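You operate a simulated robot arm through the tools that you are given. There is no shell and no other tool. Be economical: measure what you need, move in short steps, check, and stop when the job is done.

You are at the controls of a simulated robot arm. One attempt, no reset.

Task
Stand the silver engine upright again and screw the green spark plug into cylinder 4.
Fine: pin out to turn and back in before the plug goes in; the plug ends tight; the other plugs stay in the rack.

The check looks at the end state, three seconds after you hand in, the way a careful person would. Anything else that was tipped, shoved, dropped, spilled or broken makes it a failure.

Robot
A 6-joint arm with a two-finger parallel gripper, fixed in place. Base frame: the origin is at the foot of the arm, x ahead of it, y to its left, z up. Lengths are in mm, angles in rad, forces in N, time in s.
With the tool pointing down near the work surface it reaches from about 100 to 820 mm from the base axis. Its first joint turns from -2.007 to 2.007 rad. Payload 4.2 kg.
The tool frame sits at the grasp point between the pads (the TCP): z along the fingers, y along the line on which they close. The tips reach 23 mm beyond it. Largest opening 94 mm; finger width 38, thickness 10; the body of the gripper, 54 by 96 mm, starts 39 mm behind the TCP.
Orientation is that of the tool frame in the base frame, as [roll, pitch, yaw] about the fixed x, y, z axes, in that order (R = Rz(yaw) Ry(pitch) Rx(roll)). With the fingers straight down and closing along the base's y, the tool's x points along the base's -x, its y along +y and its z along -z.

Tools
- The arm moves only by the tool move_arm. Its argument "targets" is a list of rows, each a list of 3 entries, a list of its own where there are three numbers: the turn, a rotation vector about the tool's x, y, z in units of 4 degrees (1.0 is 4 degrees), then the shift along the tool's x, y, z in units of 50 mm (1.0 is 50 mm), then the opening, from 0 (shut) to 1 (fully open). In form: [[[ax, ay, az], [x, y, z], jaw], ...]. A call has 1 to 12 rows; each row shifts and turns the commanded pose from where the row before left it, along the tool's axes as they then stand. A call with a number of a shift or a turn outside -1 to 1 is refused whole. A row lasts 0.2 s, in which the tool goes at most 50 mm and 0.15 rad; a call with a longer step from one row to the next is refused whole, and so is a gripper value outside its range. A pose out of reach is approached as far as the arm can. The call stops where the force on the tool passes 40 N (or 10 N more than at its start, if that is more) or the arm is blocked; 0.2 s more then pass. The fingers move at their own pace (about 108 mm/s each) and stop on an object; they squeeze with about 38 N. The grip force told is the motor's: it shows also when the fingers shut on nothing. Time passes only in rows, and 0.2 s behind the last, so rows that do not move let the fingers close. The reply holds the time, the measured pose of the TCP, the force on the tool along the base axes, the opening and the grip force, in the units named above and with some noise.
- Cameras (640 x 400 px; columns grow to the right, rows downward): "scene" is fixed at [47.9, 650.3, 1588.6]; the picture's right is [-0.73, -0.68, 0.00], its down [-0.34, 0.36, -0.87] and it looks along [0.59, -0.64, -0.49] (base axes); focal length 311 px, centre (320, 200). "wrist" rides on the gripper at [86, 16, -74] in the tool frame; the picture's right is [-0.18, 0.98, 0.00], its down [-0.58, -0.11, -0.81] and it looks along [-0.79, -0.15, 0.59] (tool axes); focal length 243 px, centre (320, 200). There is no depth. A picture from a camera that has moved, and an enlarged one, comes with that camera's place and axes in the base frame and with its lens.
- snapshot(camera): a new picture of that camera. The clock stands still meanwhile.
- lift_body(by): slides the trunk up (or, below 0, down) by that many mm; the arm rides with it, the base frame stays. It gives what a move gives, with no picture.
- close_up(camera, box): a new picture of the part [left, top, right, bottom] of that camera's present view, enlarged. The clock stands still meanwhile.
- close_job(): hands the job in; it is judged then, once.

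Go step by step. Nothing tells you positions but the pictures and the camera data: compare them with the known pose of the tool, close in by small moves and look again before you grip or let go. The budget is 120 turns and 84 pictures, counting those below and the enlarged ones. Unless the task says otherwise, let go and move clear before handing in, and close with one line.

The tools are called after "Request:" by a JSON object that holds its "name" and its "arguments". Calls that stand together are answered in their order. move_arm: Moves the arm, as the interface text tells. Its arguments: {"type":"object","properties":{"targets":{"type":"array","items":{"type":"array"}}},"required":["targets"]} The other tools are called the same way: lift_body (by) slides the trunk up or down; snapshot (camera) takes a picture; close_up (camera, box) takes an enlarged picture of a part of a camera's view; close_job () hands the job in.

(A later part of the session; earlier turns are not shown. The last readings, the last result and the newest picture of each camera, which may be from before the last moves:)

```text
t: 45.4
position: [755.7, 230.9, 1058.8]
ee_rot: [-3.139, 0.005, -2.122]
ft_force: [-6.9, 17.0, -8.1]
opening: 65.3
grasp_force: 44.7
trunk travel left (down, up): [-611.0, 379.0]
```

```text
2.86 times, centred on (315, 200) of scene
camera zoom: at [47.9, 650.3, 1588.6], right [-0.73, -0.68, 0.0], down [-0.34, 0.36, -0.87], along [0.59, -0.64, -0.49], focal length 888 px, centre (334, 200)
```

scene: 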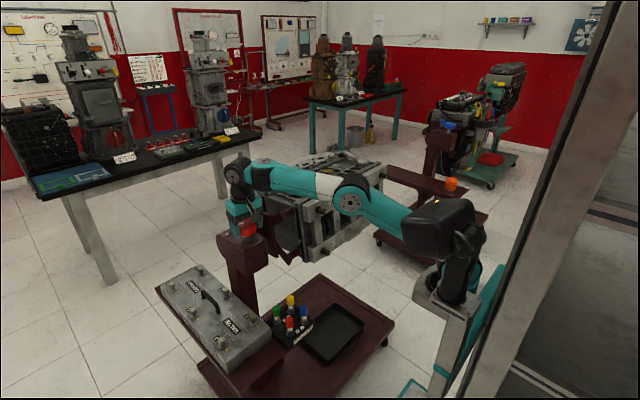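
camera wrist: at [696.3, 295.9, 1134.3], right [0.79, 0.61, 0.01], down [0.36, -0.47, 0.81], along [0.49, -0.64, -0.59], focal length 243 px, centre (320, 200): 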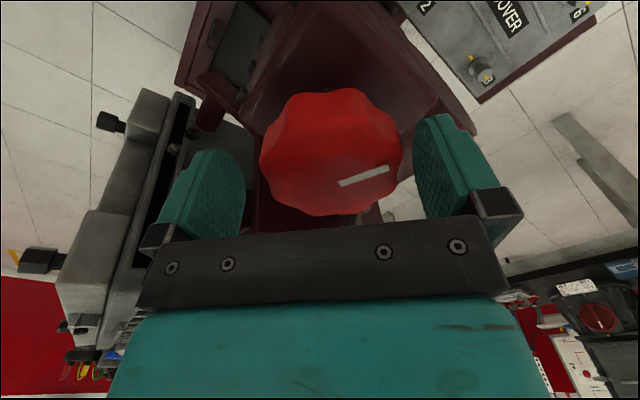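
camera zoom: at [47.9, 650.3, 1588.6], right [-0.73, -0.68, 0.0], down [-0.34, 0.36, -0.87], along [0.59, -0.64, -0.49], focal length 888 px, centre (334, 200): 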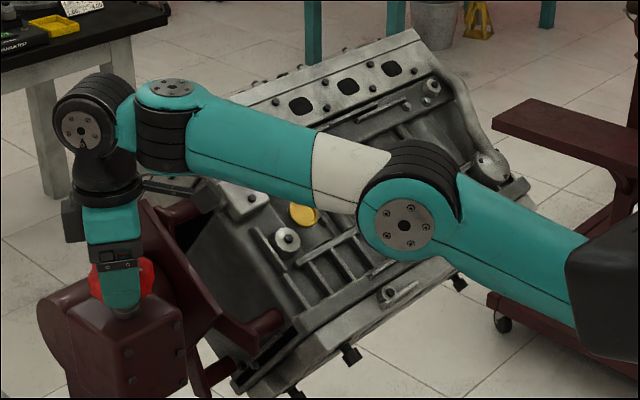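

Good, about 55° now. I'll regrip for the last stroke.

Request:
{"name": "move_arm", "arguments": {"targets": [[[0, 0, 0], [0, 0, 0], 1], [[0, 0, 0], [0, 0, 0], 1], [[0, 0, 1], [0, 0, 0], 1], [[0, 0, 1], [0, 0, 0], 1], [[0, 0, 1], [0, 0, 0], 1], [[0, 0, 1], [0, 0, 0], 1], [[0, 0, 1], [0, 0, 0], 1], [[0, 0, 1], [0, 0, 0], 1], [[0, 0, 1], [0, 0, 0], 1], [[0, 0, 1], [0, 0, 0], 1], [[0, 0, 1], [0, 0, 0], 1], [[0, 0, 1], [0, 0, 0], 1]]}}

Request:
{"name": "move_arm", "arguments": {"targets": [[[0, 0, 1], [0, 0, 0], 1], [[0, 0, 1], [0, 0, 0], 1], [[0, 0, 1], [0, 0, 0], 1], [[0, 0, 1], [0, 0, 0], 1], [[0, 0, 1], [0, 0, 0], 1], [[0, 0, 1], [0, 0, 0], 1], [[0, 0, 1], [0, 0, 0], 1], [[0, 0, 1], [0, 0, 0], 1], [[0, 0, 1], [0, 0, 0], 1], [[0, 0, 0], [0, 0, 0], 0.5], [[0, 0, 0], [0, 0, 0], 0.5], [[0, 0, 0], [0, 0, 0], 0.5]]}}

Request:
{"name": "move_arm", "arguments": {"targets": [[[0, 0, -1], [0, 0, 0], 0.5], [[0, 0, -1], [0, 0, 0], 0.5], [[0, 0, -1], [0, 0, 0], 0.5], [[0, 0, -1], [0, 0, 0], 0.5], [[0, 0, -1], [0, 0, 0], 0.5], [[0, 0, -1], [0, 0, 0], 0.5], [[0, 0, -1], [0, 0, 0], 0.5], [[0, 0, -1], [0, 0, 0], 0.5], [[0, 0, -1], [0, 0, 0], 0.5], [[0, 0, -1], [0, 0, 0], 0.5], [[0, 0, -1], [0, 0, 0], 0.5], [[0, 0, -1], [0, 0, 0], 0.5]]}}

Request:
{"name": "close_up", "arguments": {"camera": "scene", "box": [215, 120, 415, 270]}}

```text
t: 48.0
position: [756.7, 230.5, 1059.2]
ee_rot: [3.139, 0.005, -2.824]
ft_force: [-0.4, 0.3, -0.6]
opening: 93.7
grasp_force: 0.0
trunk travel left (down, up): [-611.0, 379.0]
```

```text
t: 50.5
position: [755.4, 229.5, 1058.7]
ee_rot: [3.139, 0.006, 2.832]
ft_force: [-2.1, -3.4, 0.7]
opening: 65.3
grasp_force: 45.0
trunk travel left (down, up): [-611.0, 379.0]
```

```text
t: 53.1
position: [755.2, 230.3, 1058.9]
ee_rot: [-3.141, 0.004, -2.61]
ft_force: [-15.0, -1.8, -6.4]
opening: 65.4
grasp_force: 45.3
trunk travel left (down, up): [-611.0, 379.0]
```

```text
2.67 times, centred on (315, 195) of scene
camera zoom: at [47.9, 650.3, 1588.6], right [-0.73, -0.68, 0.0], down [-0.34, 0.36, -0.87], along [0.59, -0.64, -0.49], focal length 829 px, centre (333, 213)
```

zoom: 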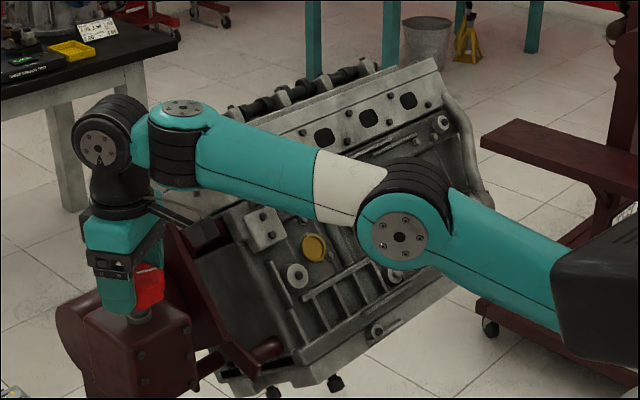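

Request:
{"name": "move_arm", "arguments": {"targets": [[[0, 0, -1], [0, 0, 0], 0.5], [[0, 0, -1], [0, 0, 0], 0.5], [[0, 0, -1], [0, 0, 0], 0.5], [[0, 0, -1], [0, 0, 0], 0.5], [[0, 0, -1], [0, 0, 0], 0.5], [[0, 0, 0], [0, 0, 0], 0.5]]}}

Request:
{"name": "close_up", "arguments": {"camera": "scene", "box": [215, 110, 415, 270]}}

Request:
{"name": "snapshot", "arguments": {"camera": "wrist"}}

```text
t: 54.5
position: [754.9, 230.7, 1058.8]
ee_rot: [3.141, 0.004, -2.262]
ft_force: [-8.3, 2.5, -5.1]
opening: 65.5
grasp_force: 44.8
trunk travel left (down, up): [-611.0, 379.0]
```

```text
2.50 times, centred on (315, 190) of scene
camera zoom: at [47.9, 650.3, 1588.6], right [-0.73, -0.68, 0.0], down [-0.34, 0.36, -0.87], along [0.59, -0.64, -0.49], focal length 777 px, centre (332, 225)
```

zoom: 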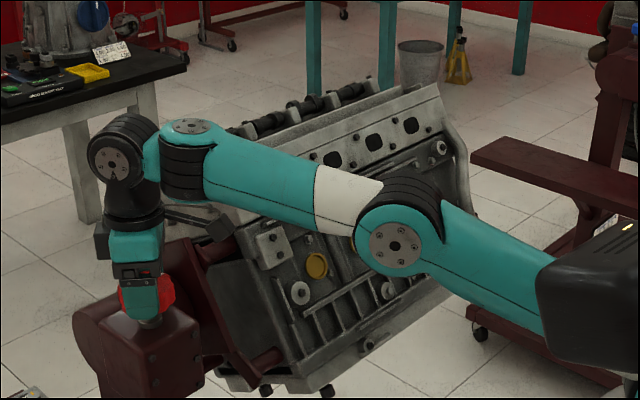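

```text
39 pictures are left
camera wrist: at [687.2, 174.1, 1133.6], right [-0.64, 0.77, 0.0], down [0.45, 0.38, 0.81], along [0.62, 0.52, -0.59], focal length 243 px, centre (320, 200)
```

wrist: 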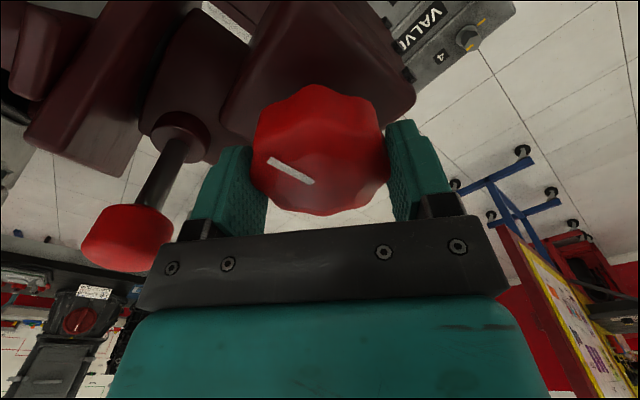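

Request:
{"name": "close_up", "arguments": {"camera": "scene", "box": [215, 190, 295, 240]}}

Request:
{"name": "close_up", "arguments": {"camera": "scene", "box": [270, 130, 380, 200]}}

```text
8.00 times, centred on (255, 215) of scene
camera zoom: at [47.9, 650.3, 1588.6], right [-0.73, -0.68, 0.0], down [-0.34, 0.36, -0.87], along [0.59, -0.64, -0.49], focal length 2487 px, centre (840, 80)
```

zoom: 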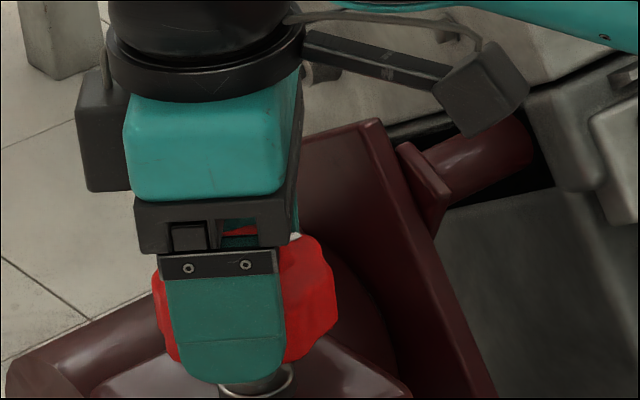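

```text
5.71 times, centred on (325, 165) of scene
camera zoom: at [47.9, 650.3, 1588.6], right [-0.73, -0.68, 0.0], down [-0.34, 0.36, -0.87], along [0.59, -0.64, -0.49], focal length 1777 px, centre (291, 400)
```

zoom: 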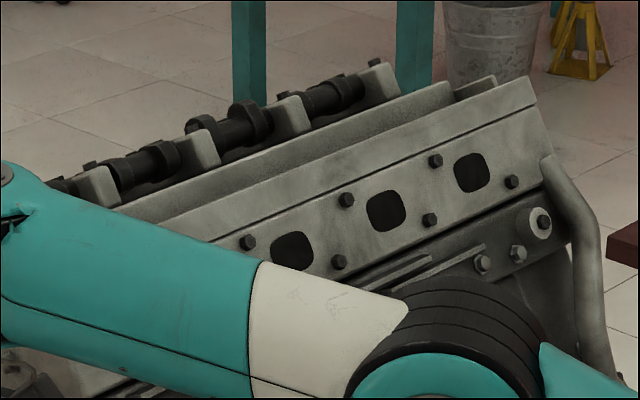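

The plate corner shows about 62° so far, a ratio of about 3:1, so roughly 85° of knob remains. I'll turn 20° more, then take one more stroke.

Request:
{"name": "move_arm", "arguments": {"targets": [[[0, 0, -1], [0, 0, 0], 0.5], [[0, 0, -1], [0, 0, 0], 0.5], [[0, 0, -1], [0, 0, 0], 0.5], [[0, 0, -1], [0, 0, 0], 0.5], [[0, 0, -1], [0, 0, 0], 0.5], [[0, 0, 0], [0, 0, 0], 1], [[0, 0, 0], [0, 0, 0], 1], [[0, 0, 1], [0, 0, 0], 1], [[0, 0, 1], [0, 0, 0], 1], [[0, 0, 1], [0, 0, 0], 1], [[0, 0, 1], [0, 0, 0], 1], [[0, 0, 1], [0, 0, 0], 1]]}}

Request:
{"name": "move_arm", "arguments": {"targets": [[[0, 0, 1], [0, 0, 0], 1], [[0, 0, 1], [0, 0, 0], 1], [[0, 0, 1], [0, 0, 0], 1], [[0, 0, 1], [0, 0, 0], 1], [[0, 0, 1], [0, 0, 0], 1], [[0, 0, 1], [0, 0, 0], 1], [[0, 0, 1], [0, 0, 0], 1], [[0, 0, 1], [0, 0, 0], 1], [[0, 0, 1], [0, 0, 0], 1], [[0, 0, 1], [0, 0, 0], 1], [[0, 0, 1], [0, 0, 0], 1], [[0, 0, 1], [0, 0, 0], 1]]}}

Request:
{"name": "move_arm", "arguments": {"targets": [[[0, 0, 0], [0, 0, 0], 0.5], [[0, 0, 0], [0, 0, 0], 0.5], [[0, 0, 0], [0, 0, 0], 0.5], [[0, 0, -1], [0, 0, 0], 0.5], [[0, 0, -1], [0, 0, 0], 0.5], [[0, 0, -1], [0, 0, 0], 0.5], [[0, 0, -1], [0, 0, 0], 0.5], [[0, 0, -1], [0, 0, 0], 0.5], [[0, 0, -1], [0, 0, 0], 0.5], [[0, 0, -1], [0, 0, 0], 0.5], [[0, 0, -1], [0, 0, 0], 0.5], [[0, 0, -1], [0, 0, 0], 0.5]]}}

Request:
{"name": "close_up", "arguments": {"camera": "scene", "box": [215, 190, 295, 240]}}

```text
t: 57.1
position: [755.4, 229.6, 1060.1]
ee_rot: [-3.141, 0.005, -2.266]
ft_force: [-0.3, -0.2, -1.0]
opening: 93.9
grasp_force: 0.0
trunk travel left (down, up): [-611.0, 379.0]
```

```text
t: 59.8
position: [756.9, 229.1, 1058.8]
ee_rot: [3.14, 0.005, -3.102]
ft_force: [0.2, 0.1, -0.7]
opening: 94.1
grasp_force: 0.0
trunk travel left (down, up): [-611.0, 379.0]
```

```text
t: 62.4
position: [755.7, 231.8, 1058.7]
ee_rot: [-3.14, 0.005, -2.47]
ft_force: [5.2, 12.8, 0.7]
opening: 65.5
grasp_force: 45.2
trunk travel left (down, up): [-611.0, 379.0]
```

```text
8.00 times, centred on (255, 215) of scene
camera zoom: at [47.9, 650.3, 1588.6], right [-0.73, -0.68, 0.0], down [-0.34, 0.36, -0.87], along [0.59, -0.64, -0.49], focal length 2487 px, centre (840, 80)
```

zoom: 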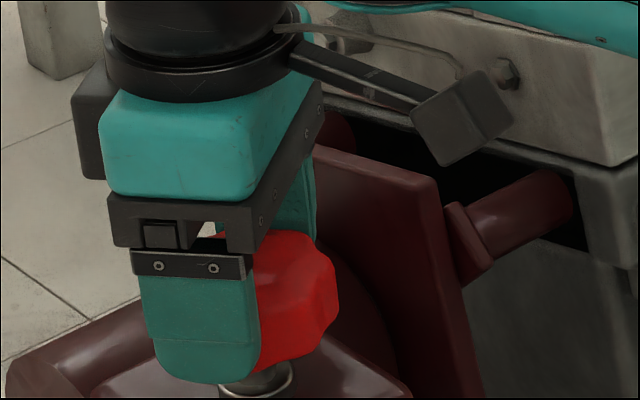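

About 80° now. I'll turn 32° more on the knob.

Request:
{"name": "move_arm", "arguments": {"targets": [[[0, 0, -1], [0, 0, 0], 0.5], [[0, 0, -1], [0, 0, 0], 0.5], [[0, 0, -1], [0, 0, 0], 0.5], [[0, 0, -1], [0, 0, 0], 0.5], [[0, 0, -1], [0, 0, 0], 0.5], [[0, 0, -1], [0, 0, 0], 0.5], [[0, 0, -1], [0, 0, 0], 0.5], [[0, 0, -1], [0, 0, 0], 0.5], [[0, 0, 0], [0, 0, 0], 0.5]]}}

Request:
{"name": "close_up", "arguments": {"camera": "scene", "box": [215, 190, 295, 240]}}

Request:
{"name": "snapshot", "arguments": {"camera": "wrist"}}

```text
t: 64.3
position: [755.2, 231.7, 1058.7]
ee_rot: [-3.141, 0.0, -1.91]
ft_force: [-16.2, 13.6, -7.6]
opening: 65.6
grasp_force: 45.2
trunk travel left (down, up): [-611.0, 379.0]
```

```text
8.00 times, centred on (255, 215) of scene
camera zoom: at [47.9, 650.3, 1588.6], right [-0.73, -0.68, 0.0], down [-0.34, 0.36, -0.87], along [0.59, -0.64, -0.49], focal length 2487 px, centre (840, 80)
```

zoom: 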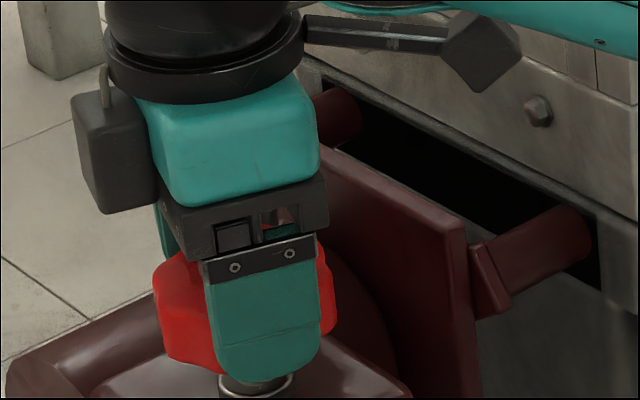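

```text
34 pictures are left
camera wrist: at [710.8, 155.4, 1133.6], right [-0.86, 0.5, 0.0], down [0.29, 0.51, 0.81], along [0.41, 0.7, -0.59], focal length 243 px, centre (320, 200)
```

wrist: 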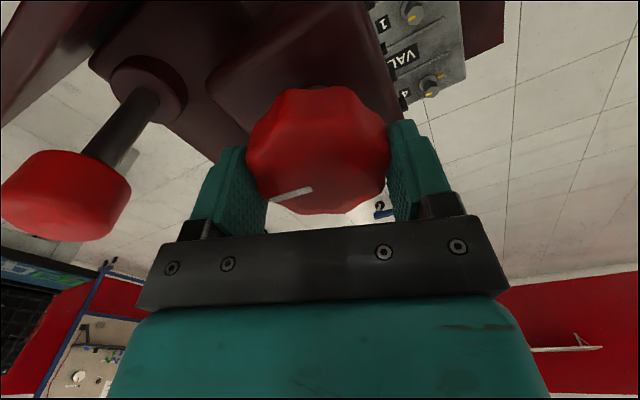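

The plate edge is within about 1° of square. One more 4° step, then I'll release, rise and return over the pin.

Request:
{"name": "move_arm", "arguments": {"targets": [[[0, 0, -1], [0, 0, 0], 0.5], [[0, 0, 0], [0, 0, 0], 0.5], [[0, 0, 0], [0, 0, 0], 1], [[0, 0, 0], [0, 0, 0], 1], [[0, 0, 1], [0, 0, 0], 1], [[0, 0, 1], [0, 0, 0], 1], [[0, 0, 1], [0, 0, 0], 1], [[0, 0, 1], [0, 0, 0], 1], [[0, 0, 1], [0, 0, 0], 1], [[0, 0, 1], [0, 0, 0], 1]]}}

Request:
{"name": "lift_body", "arguments": {"by": 130}}

Request:
{"name": "close_up", "arguments": {"camera": "scene", "box": [215, 190, 295, 240]}}

Request:
{"name": "snapshot", "arguments": {"camera": "scene"}}

```text
t: 66.5
position: [755.1, 230.3, 1059.3]
ee_rot: [-3.14, 0.005, -2.264]
ft_force: [-0.2, 0.1, -0.7]
opening: 94.2
grasp_force: 0.1
trunk travel left (down, up): [-611.0, 379.0]
```

```text
t: 68.1
position: [756.3, 230.6, 1188.4]
ee_rot: [-3.14, 0.004, -2.263]
ft_force: [0.1, 0.1, 0.7]
opening: 94.3
grasp_force: 0.1
trunk travel left (down, up): [-741.0, 249.0]
```

```text
8.00 times, centred on (255, 215) of scene
camera zoom: at [47.9, 650.3, 1588.6], right [-0.73, -0.68, 0.0], down [-0.34, 0.36, -0.87], along [0.59, -0.64, -0.49], focal length 2487 px, centre (840, 80)
```

zoom: 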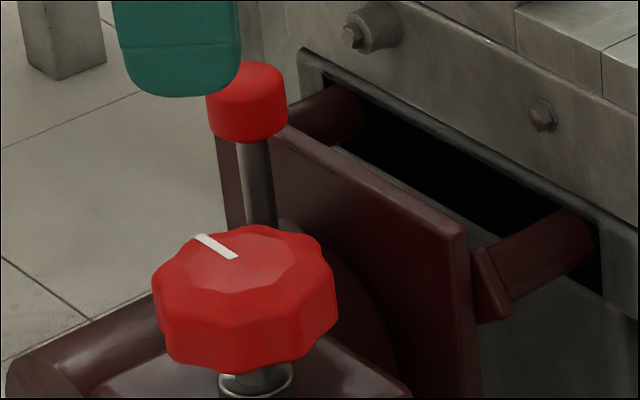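

```text
32 pictures are left
```

scene: 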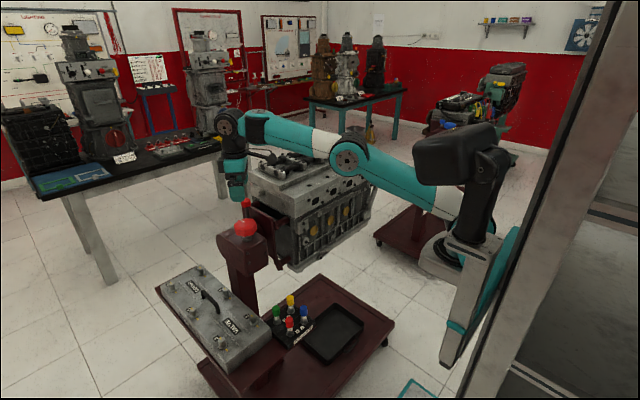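

The plate edge matches its original square position. Next I wind the hand back, then tilt over the pin.

Request:
{"name": "move_arm", "arguments": {"targets": [[[0, 0, 0.95], [0, 0, 0], 0.5], [[0, 0, 0.95], [0, 0, 0], 0.5], [[0, 0, 0.95], [0, 0, 0], 0.5], [[0, 0, 0.95], [0, 0, 0], 0.5], [[0, 0, 0.95], [0, 0, 0], 0.5], [[0, 0, 0.95], [0, 0, 0], 0.5], [[0, 0, 0.95], [0, 0, 0], 0.5], [[0, 0, 0.95], [0, 0, 0], 0.5], [[0, 0, 0.95], [0, 0, 0], 0.5], [[0, 0, 0.95], [0, 0, 0], 0.5], [[0, 0, 0.95], [0, 0, 0], 0.5], [[0, 0, 0.95], [0, 0, 0], 0.5]]}}

Request:
{"name": "move_arm", "arguments": {"targets": [[[0, -1, 0], [-0.2, -0.21, 0.04], 0.5], [[0, -1, 0], [-0.2, -0.21, 0.04], 0.5], [[0, -1, 0], [-0.2, -0.21, 0.04], 0.5], [[0, -1, 0], [-0.2, -0.21, 0.04], 0.5], [[0, -1, 0], [-0.2, -0.21, 0.04], 0.5], [[0, -1, 0], [-0.2, -0.21, 0.04], 0.5]]}}

```text
t: 70.7
position: [754.9, 229.9, 1188.7]
ee_rot: [3.138, 0.007, -3.06]
ft_force: [0.6, 0.5, -0.5]
opening: 47.0
grasp_force: 0.0
trunk travel left (down, up): [-741.0, 249.0]
```

```text
t: 72.1
position: [785.1, 152.4, 1227.3]
ee_rot: [3.141, 0.401, -3.061]
ft_force: [1.2, -0.2, -0.2]
opening: 46.9
grasp_force: 0.1
out of reach, approached as far as the arm can: row 5, 6
trunk travel left (down, up): [-741.0, 249.0]
```

Request:
{"name": "move_arm", "arguments": {"targets": [[[0, 0, 0], [-0.15, 0.18, 0.57], 0.5], [[0, 0, 0], [-0.15, 0.18, 0.57], 0.5], [[0, 0, 0], [0, 0, 0], 0.5]]}}

```text
t: 72.9
position: [783.9, 154.9, 1228.8]
ee_rot: [-3.141, 0.404, -3.061]
ft_force: [0.8, -0.2, -1.0]
opening: 47.0
grasp_force: 0.0
out of reach, approached as far as the arm can: row 1, 2
trunk travel left (down, up): [-741.0, 249.0]
```

The arm is stuck on the elbow-up branch. I'll repeat the earlier path that worked: less tilt, descend to flip the elbow, then tilt again.

Request:
{"name": "lift_body", "arguments": {"by": 60}}

Request:
{"name": "move_arm", "arguments": {"targets": [[[0, 0.87, -0.5], [0, 0.21, -0.12], 0.5], [[0, 0.87, -0.5], [0, 0.21, -0.12], 0.5], [[0, 0.87, -0.5], [0, 0.21, -0.12], 0.5], [[0, 0, 0], [0.17, 0, 0.78], 0.5], [[0, 0, 0], [0.17, 0, 0.78], 0.5], [[0, 0, 0], [0.17, 0, 0.78], 0.5]]}}

```text
t: 73.9
position: [784.8, 155.7, 1288.6]
ee_rot: [-3.139, 0.404, -3.061]
ft_force: [0.7, 0.8, 0.1]
opening: 47.0
grasp_force: 0.0
trunk travel left (down, up): [-801.0, 189.0]
```

```text
t: 75.3
position: [776.5, 184.8, 1185.1]
ee_rot: [-3.109, 0.218, -2.955]
ft_force: [-0.7, -0.3, 0.3]
opening: 47.1
grasp_force: 0.0
trunk travel left (down, up): [-801.0, 189.0]
```

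Request:
{"name": "move_arm", "arguments": {"targets": [[[0, -1, 0.43], [-0.407, -0.115, -0.323], 0.5], [[0, -1, 0.43], [-0.407, -0.115, -0.323], 0.5], [[0, -1, 0.43], [-0.407, -0.115, -0.323], 0.5]]}}

Request:
{"name": "snapshot", "arguments": {"camera": "scene"}}

```text
t: 76.1
position: [783.4, 156.4, 1294.2]
ee_rot: [-3.138, 0.413, -3.045]
ft_force: [0.7, 0.8, -0.1]
opening: 47.1
grasp_force: 0.1
out of reach, approached as far as the arm can: row 1, 2, 3
trunk travel left (down, up): [-801.0, 189.0]
```

```text
31 pictures are left
```

scene: 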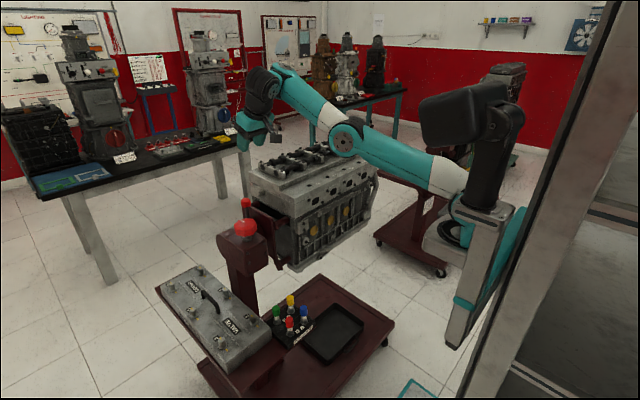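

Request:
{"name": "move_arm", "arguments": {"targets": [[[0, 0.75, -0.33], [0.19, 0.17, 0.57], 0.5], [[0, 0.75, -0.33], [0.19, 0.17, 0.57], 0.5], [[0, 0.75, -0.33], [0.19, 0.17, 0.57], 0.5], [[0, 0.75, -0.33], [0.19, 0.17, 0.57], 0.5], [[0, 0, 0], [0.17, 0, 0.6], 0.5], [[0, 0, 0], [0.17, 0, 0.3], 0.5]]}}

Request:
{"name": "move_arm", "arguments": {"targets": [[[0, -1, 0.43], [-0.39, -0.165, -0.505], 0.5], [[0, -1, 0.43], [-0.39, -0.165, -0.505], 0.5], [[0, -1, 0.43], [-0.39, -0.165, -0.505], 0.5]]}}

```text
t: 77.5
position: [775.8, 184.5, 1164.7]
ee_rot: [-3.106, 0.2, -2.953]
ft_force: [-0.6, -0.3, 0.6]
opening: 47.0
grasp_force: 0.2
out of reach, approached as far as the arm can: row 5, 6
trunk travel left (down, up): [-801.0, 189.0]
```

```text
t: 78.3
position: [783.9, 155.6, 1299.5]
ee_rot: [-3.137, 0.419, -3.041]
ft_force: [1.1, 0.8, -1.0]
opening: 47.1
grasp_force: 0.1
out of reach, approached as far as the arm can: row 1, 2, 3
trunk travel left (down, up): [-801.0, 189.0]
```

Request:
{"name": "move_arm", "arguments": {"targets": [[[0, 0.75, -0.33], [0.19, 0.17, 0.57], 0.5], [[0, 0.75, -0.33], [0.19, 0.17, 0.57], 0.5], [[0, 0.75, -0.33], [0.19, 0.17, 0.57], 0.5], [[0, 0.75, -0.33], [0.19, 0.17, 0.57], 0.5], [[0, 0, 0], [0.17, 0, 0.6], 0.5]]}}

Request:
{"name": "move_arm", "arguments": {"targets": [[[0, 0, 0], [-0.3, -0.1, 0], 0.5], [[0, 0, 0], [-0.3, -0.1, 0], 0.5]]}}

Request:
{"name": "snapshot", "arguments": {"camera": "scene"}}

```text
t: 79.5
position: [777.2, 185.5, 1164.4]
ee_rot: [-3.108, 0.202, -2.953]
ft_force: [0.1, 0.9, 0.1]
opening: 47.1
grasp_force: 0.1
out of reach, approached as far as the arm can: row 5
trunk travel left (down, up): [-801.0, 189.0]
```

```text
t: 80.1
position: [796.4, 173.0, 1183.5]
ee_rot: [-3.109, 0.212, -2.949]
ft_force: [-0.3, 0.3, 0.4]
opening: 47.0
grasp_force: 0.1
out of reach, approached as far as the arm can: row 1, 2
trunk travel left (down, up): [-801.0, 189.0]
```

```text
30 pictures are left
```

scene: 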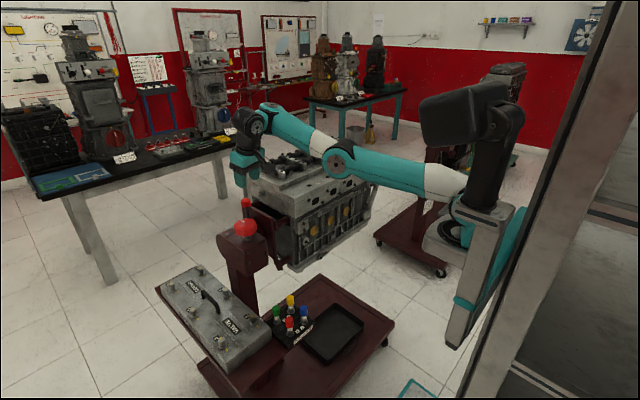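

Only a little further is needed. For pushing the pin in, closed fingertips on the cap are enough, so I'll shut the fingers and extend slightly.

Request:
{"name": "move_arm", "arguments": {"targets": [[[0, -0.6, 0.3], [-0.15, 0.0, -0.1], 0.0], [[0, -0.6, 0.3], [-0.15, 0.0, -0.1], 0.0], [[0, 0, 0], [0, 0, 0], 0.0]]}}

```text
t: 80.9
position: [786.9, 165.1, 1222.2]
ee_rot: [-3.116, 0.297, -2.991]
ft_force: [0.7, -0.2, -0.3]
opening: 0.2
grasp_force: 38.0
out of reach, approached as far as the arm can: row 1, 2
trunk travel left (down, up): [-801.0, 189.0]
```

Request:
{"name": "move_arm", "arguments": {"targets": [[[0, 0.85, 0], [-0.094, 0.017, 0.075], 0.5], [[0, 0.85, 0], [-0.094, 0.017, 0.075], 0.5], [[0, 0.85, 0], [-0.094, 0.017, 0.075], 0.5], [[0, 0.85, 0], [-0.094, 0.017, 0.075], 0.5], [[0, 0.85, 0], [-0.094, 0.017, 0.075], 0.5], [[0, 0, 0], [-0.1, 0, 0.3], 0.5], [[0, 0, 0], [-0.1, 0, 0.3], 0.5]]}}

```text
t: 82.5
position: [813.5, 173.6, 1177.1]
ee_rot: [-3.12, 0.008, -2.998]
ft_force: [0.7, -0.3, 0.4]
opening: 47.2
grasp_force: 0.2
out of reach, approached as far as the arm can: row 5, 7
trunk travel left (down, up): [-801.0, 189.0]
```

Vertical works, and I'm right above the pin. I'll lower by trunk to the cap.

Request:
{"name": "lift_body", "arguments": {"by": -45}}

Request:
{"name": "snapshot", "arguments": {"camera": "wrist"}}

Request:
{"name": "snapshot", "arguments": {"camera": "scene"}}

```text
t: 83.4
position: [813.9, 172.5, 1131.6]
ee_rot: [-3.122, 0.007, -2.996]
ft_force: [-0.3, -0.5, 0.6]
opening: 47.0
grasp_force: 0.1
trunk travel left (down, up): [-756.0, 234.0]
```

```text
29 pictures are left
camera wrist: at [725.0, 178.4, 1206.2], right [0.04, 1.0, -0.02], down [0.58, -0.01, 0.81], along [0.81, -0.04, -0.58], focal length 243 px, centre (320, 200)
```

wrist: 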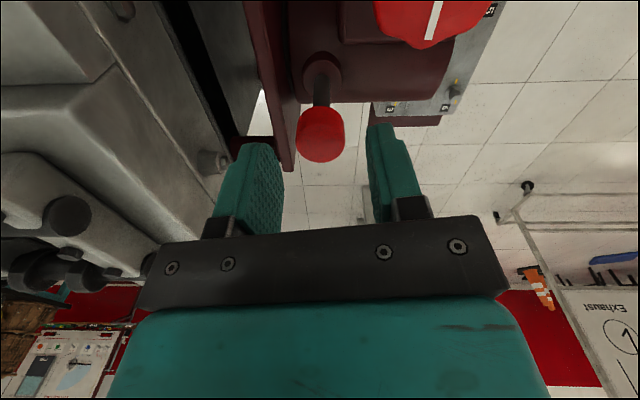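

```text
28 pictures are left
```

scene: 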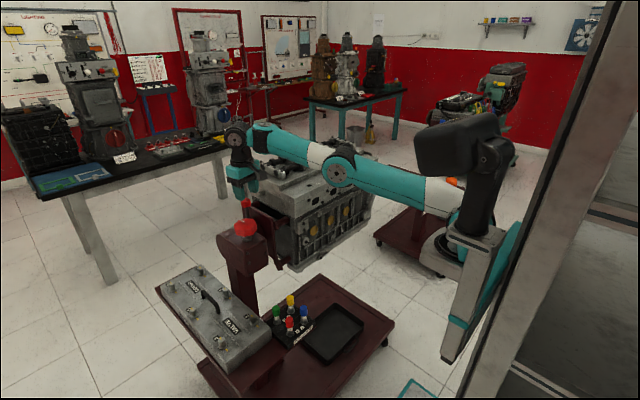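

The forearm hangs over the engine's near end, so I need to check clearance before lowering more.

Request:
{"name": "close_up", "arguments": {"camera": "scene", "box": [215, 110, 355, 210]}}

Request:
{"name": "close_up", "arguments": {"camera": "wrist", "box": [0, 0, 240, 300]}}

```text
4.00 times, centred on (285, 160) of scene
camera zoom: at [47.9, 650.3, 1588.6], right [-0.73, -0.68, 0.0], down [-0.34, 0.36, -0.87], along [0.59, -0.64, -0.49], focal length 1244 px, centre (460, 360)
```

zoom: 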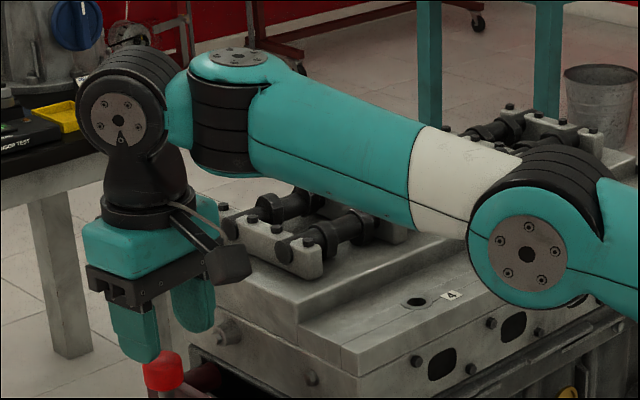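

```text
1.33 times, centred on (120, 150) of wrist
camera zoom: at [725.0, 178.4, 1206.2], right [0.04, 1.0, -0.02], down [0.58, -0.01, 0.81], along [0.81, -0.04, -0.58], focal length 324 px, centre (587, 267)
```

zoom: 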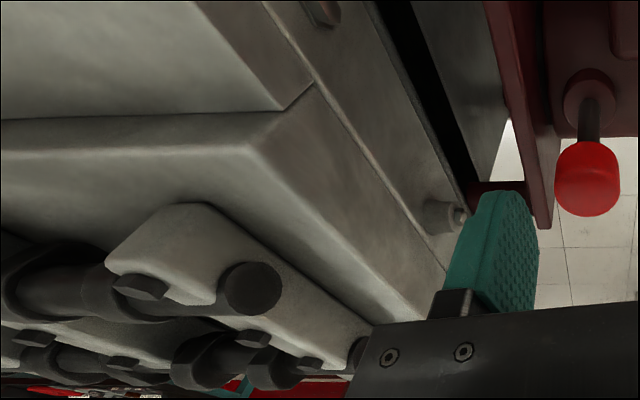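

The hole marked "4" is on the head's front ledge. Clearance is enough if I push the pin with closed fingertips, which needs only about 38 mm of lowering.

Request:
{"name": "move_arm", "arguments": {"targets": [[[0, 0, 0], [-0.05, 0, 0], 0], [[0, 0, 0], [0, 0, 0], 0], [[0, 0, 0], [0, 0, 0], 0]]}}

Request:
{"name": "lift_body", "arguments": {"by": -15}}

Request:
{"name": "lift_body", "arguments": {"by": -10}}

Request:
{"name": "close_up", "arguments": {"camera": "scene", "box": [215, 130, 335, 230]}}

```text
t: 84.2
position: [816.0, 172.1, 1132.8]
ee_rot: [-3.122, 0.005, -2.998]
ft_force: [0.3, -0.4, 0.2]
opening: 0.1
grasp_force: 37.8
trunk travel left (down, up): [-756.0, 234.0]
```

```text
t: 84.8
position: [815.7, 173.1, 1116.6]
ee_rot: [-3.123, 0.007, -2.996]
ft_force: [0.5, 0.1, -0.8]
opening: 0.1
grasp_force: 38.3
trunk travel left (down, up): [-741.0, 249.0]
```

```text
t: 85.4
position: [816.2, 174.0, 1107.6]
ee_rot: [-3.123, 0.008, -2.997]
ft_force: [0.0, -0.1, -0.3]
opening: 0.1
grasp_force: 38.3
trunk travel left (down, up): [-731.0, 259.0]
```

```text
4.00 times, centred on (275, 180) of scene
camera zoom: at [47.9, 650.3, 1588.6], right [-0.73, -0.68, 0.0], down [-0.34, 0.36, -0.87], along [0.59, -0.64, -0.49], focal length 1244 px, centre (500, 280)
```

zoom: 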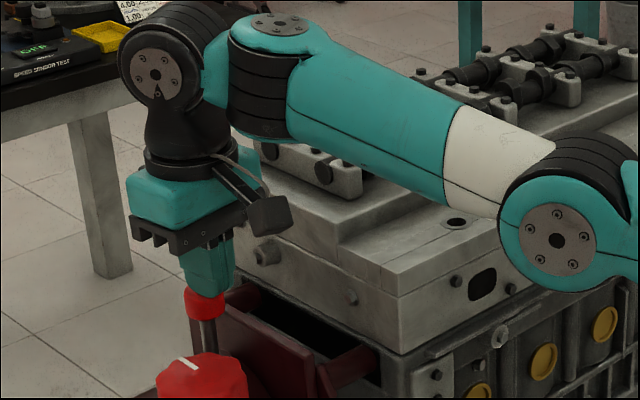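

Request:
{"name": "lift_body", "arguments": {"by": -8}}

Request:
{"name": "close_up", "arguments": {"camera": "wrist", "box": [220, 0, 440, 240]}}

```text
t: 86.0
position: [815.5, 173.4, 1098.2]
ee_rot: [-3.123, 0.005, -2.996]
ft_force: [0.2, -0.6, -0.3]
opening: 0.1
grasp_force: 37.9
trunk travel left (down, up): [-723.0, 267.0]
```

```text
1.67 times, centred on (330, 120) of wrist
camera zoom: at [726.9, 178.4, 1172.5], right [0.04, 1.0, -0.02], down [0.58, -0.01, 0.81], along [0.81, -0.04, -0.58], focal length 404 px, centre (303, 333)
```

zoom: 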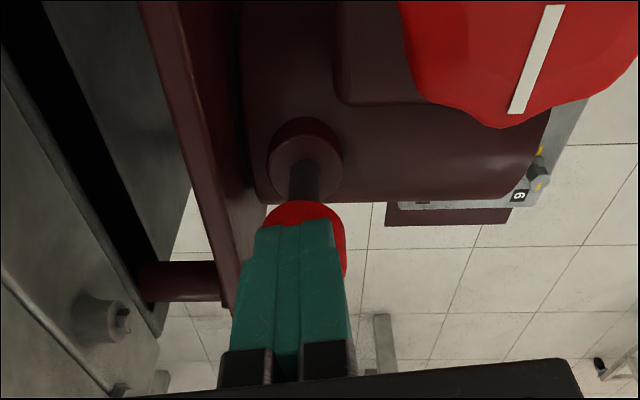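

Request:
{"name": "move_arm", "arguments": {"targets": [[[0, 0, 0], [0, 0, 0.08], 0], [[0, 0, 0], [0, 0, 0.08], 0], [[0, 0, 0], [0, 0, 0.08], 0]]}}

Request:
{"name": "close_up", "arguments": {"camera": "wrist", "box": [220, 0, 440, 240]}}

```text
t: 86.8
position: [816.7, 172.8, 1086.2]
ee_rot: [-3.122, 0.006, -2.996]
ft_force: [0.8, 1.0, -0.3]
opening: 0.1
grasp_force: 38.0
trunk travel left (down, up): [-723.0, 267.0]
```

```text
1.67 times, centred on (330, 120) of wrist
camera zoom: at [727.6, 178.3, 1160.7], right [0.04, 1.0, -0.02], down [0.58, -0.01, 0.81], along [0.81, -0.04, -0.58], focal length 404 px, centre (303, 333)
```

zoom: 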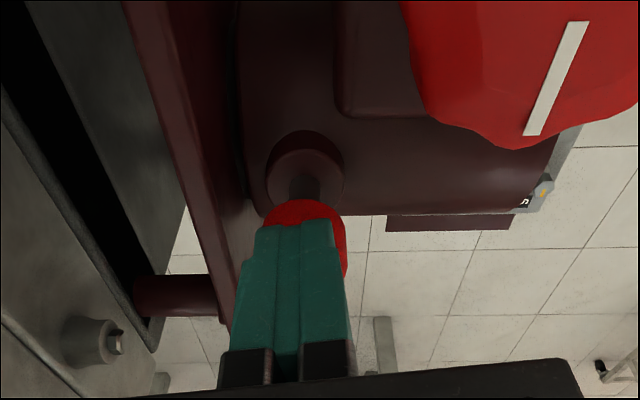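

The pin goes down with the fingertips. Continuing until it seats.

Request:
{"name": "move_arm", "arguments": {"targets": [[[0, 0, 0], [0, 0, 0.06], 0], [[0, 0, 0], [0, 0, 0.06], 0], [[0, 0, 0], [0, 0, 0.06], 0], [[0, 0, 0], [0, 0, 0.06], 0]]}}

Request:
{"name": "close_up", "arguments": {"camera": "scene", "box": [215, 150, 315, 230]}}

```text
t: 87.8
position: [817.2, 172.9, 1080.2]
ee_rot: [-3.123, 0.011, -2.998]
ft_force: [-12.0, -5.9, 35.6]
opening: 0.2
grasp_force: 38.7
trunk travel left (down, up): [-723.0, 267.0]
```

```text
5.00 times, centred on (265, 190) of scene
camera zoom: at [47.9, 650.3, 1588.6], right [-0.73, -0.68, 0.0], down [-0.34, 0.36, -0.87], along [0.59, -0.64, -0.49], focal length 1554 px, centre (595, 250)
```

zoom: 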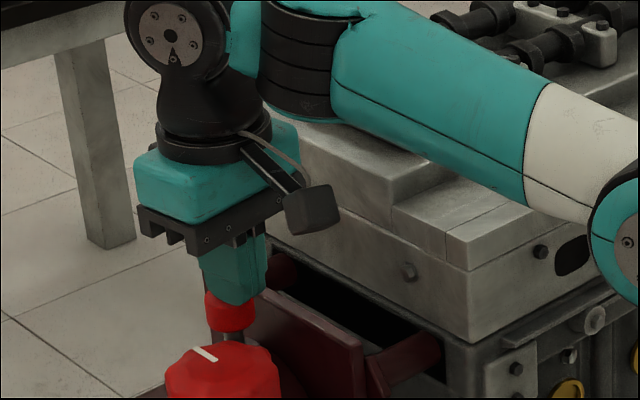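

35 N: the pin is against something. I'll lift off and compare it with the original view.

Request:
{"name": "lift_body", "arguments": {"by": 90}}

Request:
{"name": "close_up", "arguments": {"camera": "scene", "box": [215, 190, 295, 240]}}

```text
t: 89.0
position: [817.9, 172.7, 1165.6]
ee_rot: [-3.121, 0.004, -2.996]
ft_force: [0.4, 0.1, 0.7]
opening: 0.2
grasp_force: 38.6
trunk travel left (down, up): [-813.0, 177.0]
```

```text
8.00 times, centred on (255, 215) of scene
camera zoom: at [47.9, 650.3, 1588.6], right [-0.73, -0.68, 0.0], down [-0.34, 0.36, -0.87], along [0.59, -0.64, -0.49], focal length 2487 px, centre (840, 80)
```

zoom: 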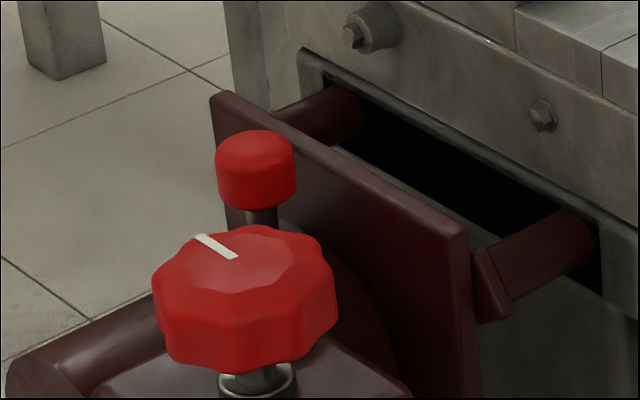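

The pin cap is exactly where it was originally, so it's seated. The engine is upright with the head and "4" hole up. Now to the plug rack: rise and retract inward, then lower by trunk.

Request:
{"name": "move_arm", "arguments": {"targets": [[[0, 0, 0], [0.4, 0.2, -0.7], 0.45], [[0, 0, 0], [0.55, 0.29, -0.6], 0.45], [[0, 0, 0], [0.55, 0.29, -0.6], 0.45], [[0, 0, 0], [0.55, 0.29, -0.6], 0.45], [[0, 0, 0], [0.55, 0.29, -0.6], 0.45], [[0, 0, 0], [0.55, 0.29, -0.6], 0.45], [[0, 0, 0], [0.2, 0.1, 0], 0.45]]}}

Request:
{"name": "lift_body", "arguments": {"by": -150}}

Request:
{"name": "snapshot", "arguments": {"camera": "wrist"}}

```text
t: 90.6
position: [644.1, 243.4, 1350.6]
ee_rot: [-3.121, 0.004, -2.998]
ft_force: [0.0, -0.6, 0.4]
opening: 42.3
grasp_force: 0.1
out of reach, approached as far as the arm can: row 1, 2
trunk travel left (down, up): [-813.0, 177.0]
```

```text
t: 92.4
position: [645.8, 242.8, 1199.9]
ee_rot: [-3.12, 0.006, -2.995]
ft_force: [0.4, 0.3, -0.7]
opening: 42.4
grasp_force: 0.0
trunk travel left (down, up): [-663.0, 327.0]
```

```text
20 pictures are left
camera wrist: at [556.5, 247.5, 1274.1], right [0.04, 1.0, -0.02], down [0.58, -0.01, 0.81], along [0.81, -0.04, -0.58], focal length 243 px, centre (320, 200)
```

wrist: 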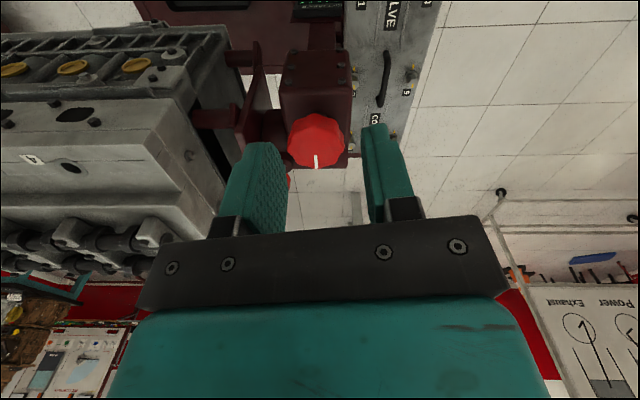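

Hole 4 triangulates to about (749,-48,1090). I'll back away from the gearbox a little and lower toward the rack.

Request:
{"name": "move_arm", "arguments": {"targets": [[[0, 0, 0], [0.4, -0.1, -0.25], 0.45], [[0, 0, 0], [0.4, -0.1, -0.25], 0.45]]}}

Request:
{"name": "lift_body", "arguments": {"by": -280}}

Request:
{"name": "snapshot", "arguments": {"camera": "wrist"}}

```text
t: 93.0
position: [605.8, 228.3, 1224.3]
ee_rot: [-3.121, 0.005, -2.995]
ft_force: [0.6, -0.2, -0.6]
opening: 42.3
grasp_force: 0.2
trunk travel left (down, up): [-663.0, 327.0]
```

```text
t: 95.8
position: [606.3, 227.2, 945.2]
ee_rot: [-3.121, 0.006, -2.998]
ft_force: [0.4, -0.1, 0.0]
opening: 42.3
grasp_force: 0.0
trunk travel left (down, up): [-383.0, 607.0]
```

```text
19 pictures are left
camera wrist: at [516.5, 232.9, 1019.3], right [0.04, 1.0, -0.02], down [0.58, -0.01, 0.81], along [0.81, -0.04, -0.58], focal length 243 px, centre (320, 200)
```

wrist: 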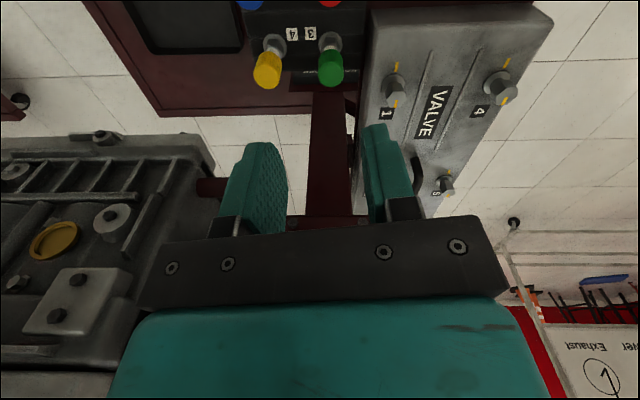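

Request:
{"name": "move_arm", "arguments": {"targets": [[[0, 0, 0], [-0.41, 0.08, 0], 0.45]]}}

Request:
{"name": "lift_body", "arguments": {"by": -110}}

Request:
{"name": "snapshot", "arguments": {"camera": "wrist"}}

```text
t: 96.2
position: [625.4, 234.2, 945.1]
ee_rot: [-3.122, 0.006, -2.999]
ft_force: [0.5, 0.0, 0.1]
opening: 42.1
grasp_force: 0.1
trunk travel left (down, up): [-383.0, 607.0]
```

```text
t: 97.6
position: [625.2, 234.9, 834.5]
ee_rot: [-3.123, 0.006, -2.996]
ft_force: [0.1, 0.0, -0.3]
opening: 42.5
grasp_force: 0.0
trunk travel left (down, up): [-273.0, 717.0]
```

```text
18 pictures are left
camera wrist: at [536.7, 239.6, 908.7], right [0.04, 1.0, -0.02], down [0.58, -0.01, 0.81], along [0.81, -0.04, -0.58], focal length 243 px, centre (320, 200)
```

wrist: 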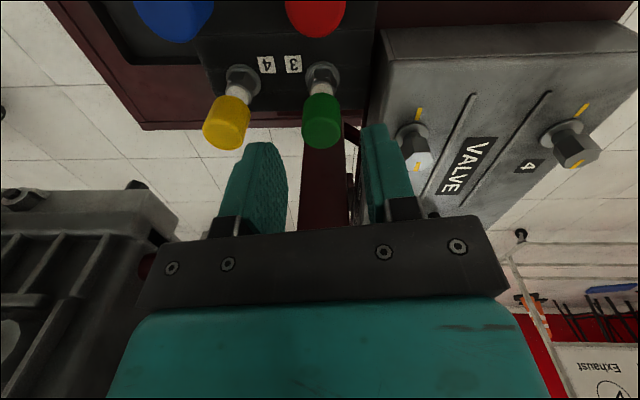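

Request:
{"name": "lift_body", "arguments": {"by": -44}}

Request:
{"name": "move_arm", "arguments": {"targets": [[[0, 0, 0], [0.02, 0, 0], 0.1], [[0, 0, 0], [0, 0, 0], 0.1], [[0, 0, 0], [0, 0, 0], 0.1]]}}

Request:
{"name": "snapshot", "arguments": {"camera": "wrist"}}

```text
t: 98.5
position: [625.7, 234.2, 790.4]
ee_rot: [-3.122, 0.004, -2.995]
ft_force: [0.7, -0.2, -0.5]
opening: 42.4
grasp_force: 0.0
trunk travel left (down, up): [-229.0, 761.0]
```

```text
t: 99.3
position: [625.1, 233.3, 789.9]
ee_rot: [-3.123, 0.006, -2.997]
ft_force: [0.3, 0.6, -0.7]
opening: 23.7
grasp_force: 37.4
trunk travel left (down, up): [-229.0, 761.0]
```

```text
17 pictures are left
camera wrist: at [536.0, 238.9, 864.8], right [0.04, 1.0, -0.02], down [0.58, -0.01, 0.81], along [0.81, -0.04, -0.58], focal length 243 px, centre (320, 200)
```

wrist: 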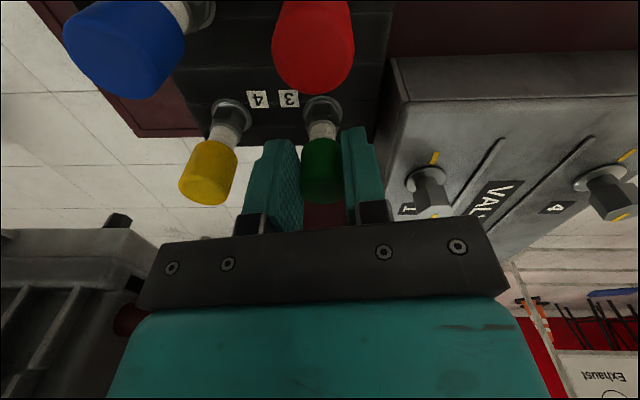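

Green plug gripped. Lifting straight up.

Request:
{"name": "lift_body", "arguments": {"by": 100}}

Request:
{"name": "snapshot", "arguments": {"camera": "wrist"}}

Request:
{"name": "close_up", "arguments": {"camera": "scene", "box": [210, 210, 350, 350]}}

```text
t: 100.6
position: [624.8, 234.2, 891.3]
ee_rot: [-3.122, 0.005, -2.997]
ft_force: [0.4, -0.6, -0.5]
opening: 23.4
grasp_force: 37.7
trunk travel left (down, up): [-329.0, 661.0]
```

```text
16 pictures are left
camera wrist: at [536.0, 239.0, 964.7], right [0.04, 1.0, -0.02], down [0.58, -0.01, 0.81], along [0.81, -0.04, -0.58], focal length 243 px, centre (320, 200)
```

wrist: 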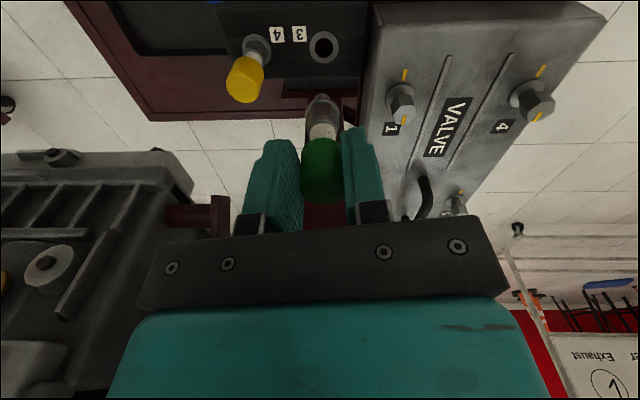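

```text
2.86 times, centred on (280, 280) of scene
camera zoom: at [47.9, 650.3, 1588.6], right [-0.73, -0.68, 0.0], down [-0.34, 0.36, -0.87], along [0.59, -0.64, -0.49], focal length 888 px, centre (434, -29)
```

zoom: 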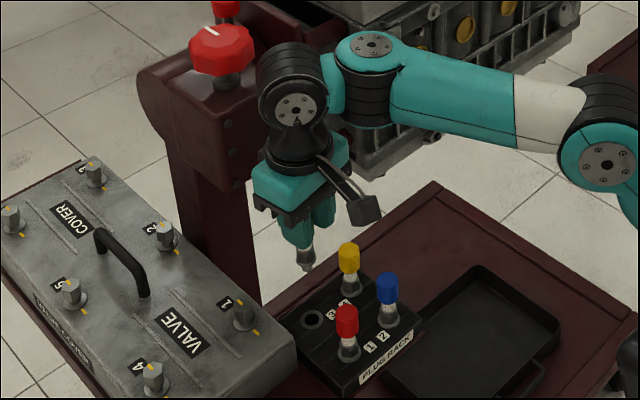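

The plug is out, with its tip about 75 mm below the TCP. I'll raise, then move across to above hole 4, keeping high.

Request:
{"name": "lift_body", "arguments": {"by": 400}}

Request:
{"name": "move_arm", "arguments": {"targets": [[[0, 0, 0], [-0.205, -0.742, 0.1], 0.1], [[0, 0, 0], [-0.205, -0.742, 0.1], 0.1], [[0, 0, 0], [-0.205, -0.742, 0.1], 0.1], [[0, 0, 0], [-0.205, -0.742, 0.1], 0.1], [[0, 0, 0], [-0.205, -0.742, 0.1], 0.1], [[0, 0, 0], [-0.205, -0.742, 0.1], 0.1], [[0, 0, 0], [-0.205, -0.742, 0.1], 0.1], [[0, 0, 0], [-0.205, -0.742, 0.1], 0.1]]}}

Request:
{"name": "snapshot", "arguments": {"camera": "wrist"}}

```text
t: 104.5
position: [624.6, 232.8, 1290.2]
ee_rot: [-3.122, 0.005, -2.997]
ft_force: [-0.5, -0.4, -0.2]
opening: 23.5
grasp_force: 38.4
trunk travel left (down, up): [-729.0, 261.0]
```

```text
t: 106.3
position: [747.6, -46.3, 1257.8]
ee_rot: [-3.122, 0.007, -2.994]
ft_force: [-0.4, 0.2, -0.1]
opening: 23.6
grasp_force: 38.1
trunk travel left (down, up): [-729.0, 261.0]
```

```text
14 pictures are left
camera wrist: at [659.2, -41.6, 1332.4], right [0.04, 1.0, -0.02], down [0.58, -0.01, 0.81], along [0.81, -0.04, -0.58], focal length 243 px, centre (320, 200)
```

wrist: 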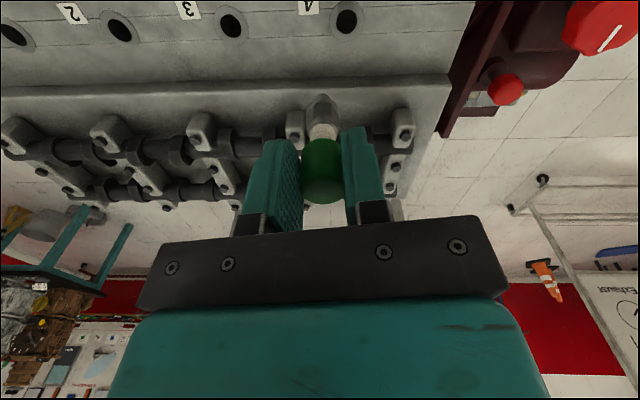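

The hole marked 4 is clearly visible. Combining the views gives about (731,-27,1110). I'll shift there, remove the small roll error and lower a bit for a closer look.

Request:
{"name": "move_arm", "arguments": {"targets": [[[-0.28, 0, 0], [0.27, 0.43, 0], 0.1], [[0, 0, 0], [0, 0, 0], 0.1]]}}

Request:
{"name": "lift_body", "arguments": {"by": -45}}

Request:
{"name": "close_up", "arguments": {"camera": "wrist", "box": [240, 0, 400, 200]}}

Request:
{"name": "close_up", "arguments": {"camera": "scene", "box": [270, 130, 370, 210]}}

```text
t: 106.9
position: [733.9, -27.7, 1256.3]
ee_rot: [-3.141, 0.004, -2.996]
ft_force: [-0.6, -0.5, 0.2]
opening: 23.7
grasp_force: 38.0
trunk travel left (down, up): [-729.0, 261.0]
```

```text
t: 107.8
position: [732.5, -28.4, 1211.7]
ee_rot: [3.142, 0.005, -2.997]
ft_force: [-0.2, -0.3, -0.4]
opening: 23.5
grasp_force: 38.5
trunk travel left (down, up): [-684.0, 306.0]
```

```text
2.00 times, centred on (320, 100) of wrist
camera zoom: at [644.1, -24.8, 1286.5], right [0.04, 1.0, 0.0], down [0.59, -0.02, 0.81], along [0.81, -0.03, -0.59], focal length 485 px, centre (320, 400)
```

zoom: 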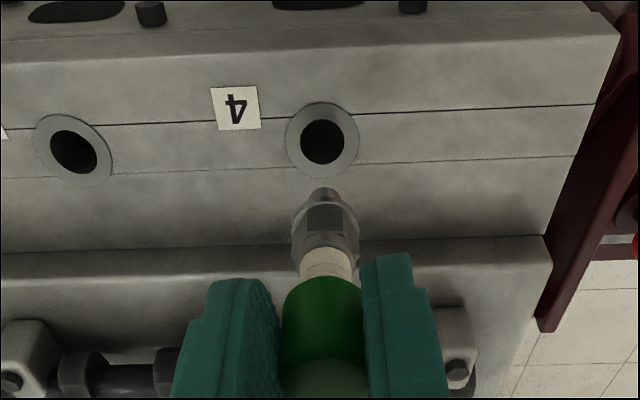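

```text
5.00 times, centred on (320, 170) of scene
camera zoom: at [47.9, 650.3, 1588.6], right [-0.73, -0.68, 0.0], down [-0.34, 0.36, -0.87], along [0.59, -0.64, -0.49], focal length 1554 px, centre (320, 350)
```

zoom: 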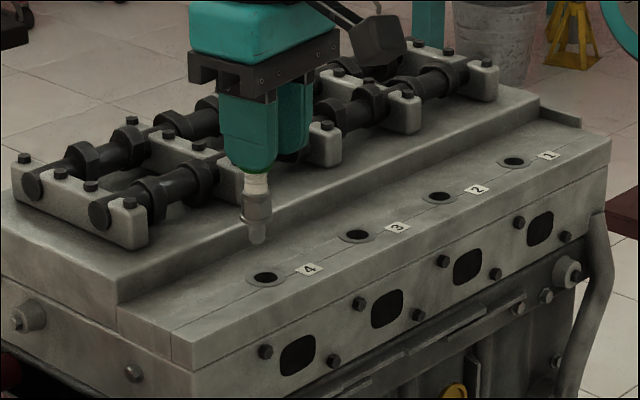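

Request:
{"name": "move_arm", "arguments": {"targets": [[[0, 0, 0], [0.13, 0.02, 0], 0.1], [[0, 0, 0], [0, 0, 0.12], 0.1], [[0, 0, 0], [0, 0, 0.12], 0.1]]}}

Request:
{"name": "close_up", "arguments": {"camera": "wrist", "box": [260, 30, 380, 180]}}

Request:
{"name": "close_up", "arguments": {"camera": "scene", "box": [280, 160, 340, 208]}}

```text
t: 108.5
position: [727.6, -28.8, 1199.2]
ee_rot: [3.141, 0.005, -2.999]
ft_force: [0.1, -0.5, 0.2]
opening: 23.5
grasp_force: 37.8
trunk travel left (down, up): [-684.0, 306.0]
```

```text
2.67 times, centred on (320, 105) of wrist
camera zoom: at [638.3, -24.5, 1274.4], right [0.04, 1.0, 0.0], down [0.59, -0.02, 0.81], along [0.81, -0.03, -0.59], focal length 647 px, centre (320, 453)
```

zoom: 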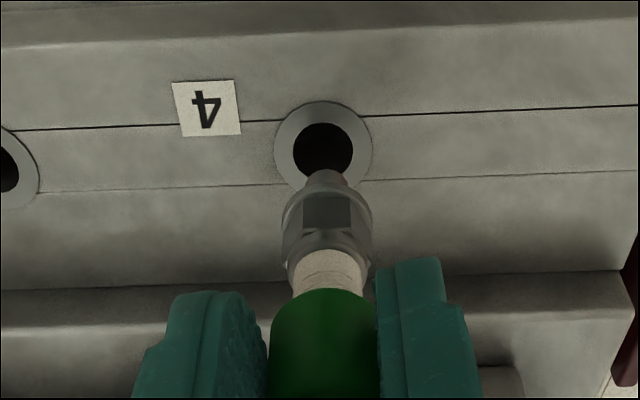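

```text
8.33 times, centred on (310, 184) of scene
camera zoom: at [47.9, 650.3, 1588.6], right [-0.73, -0.68, 0.0], down [-0.34, 0.36, -0.87], along [0.59, -0.64, -0.49], focal length 2591 px, centre (403, 333)
```

zoom: 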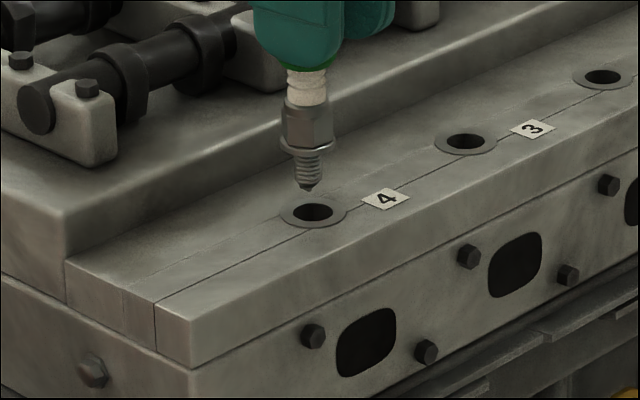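

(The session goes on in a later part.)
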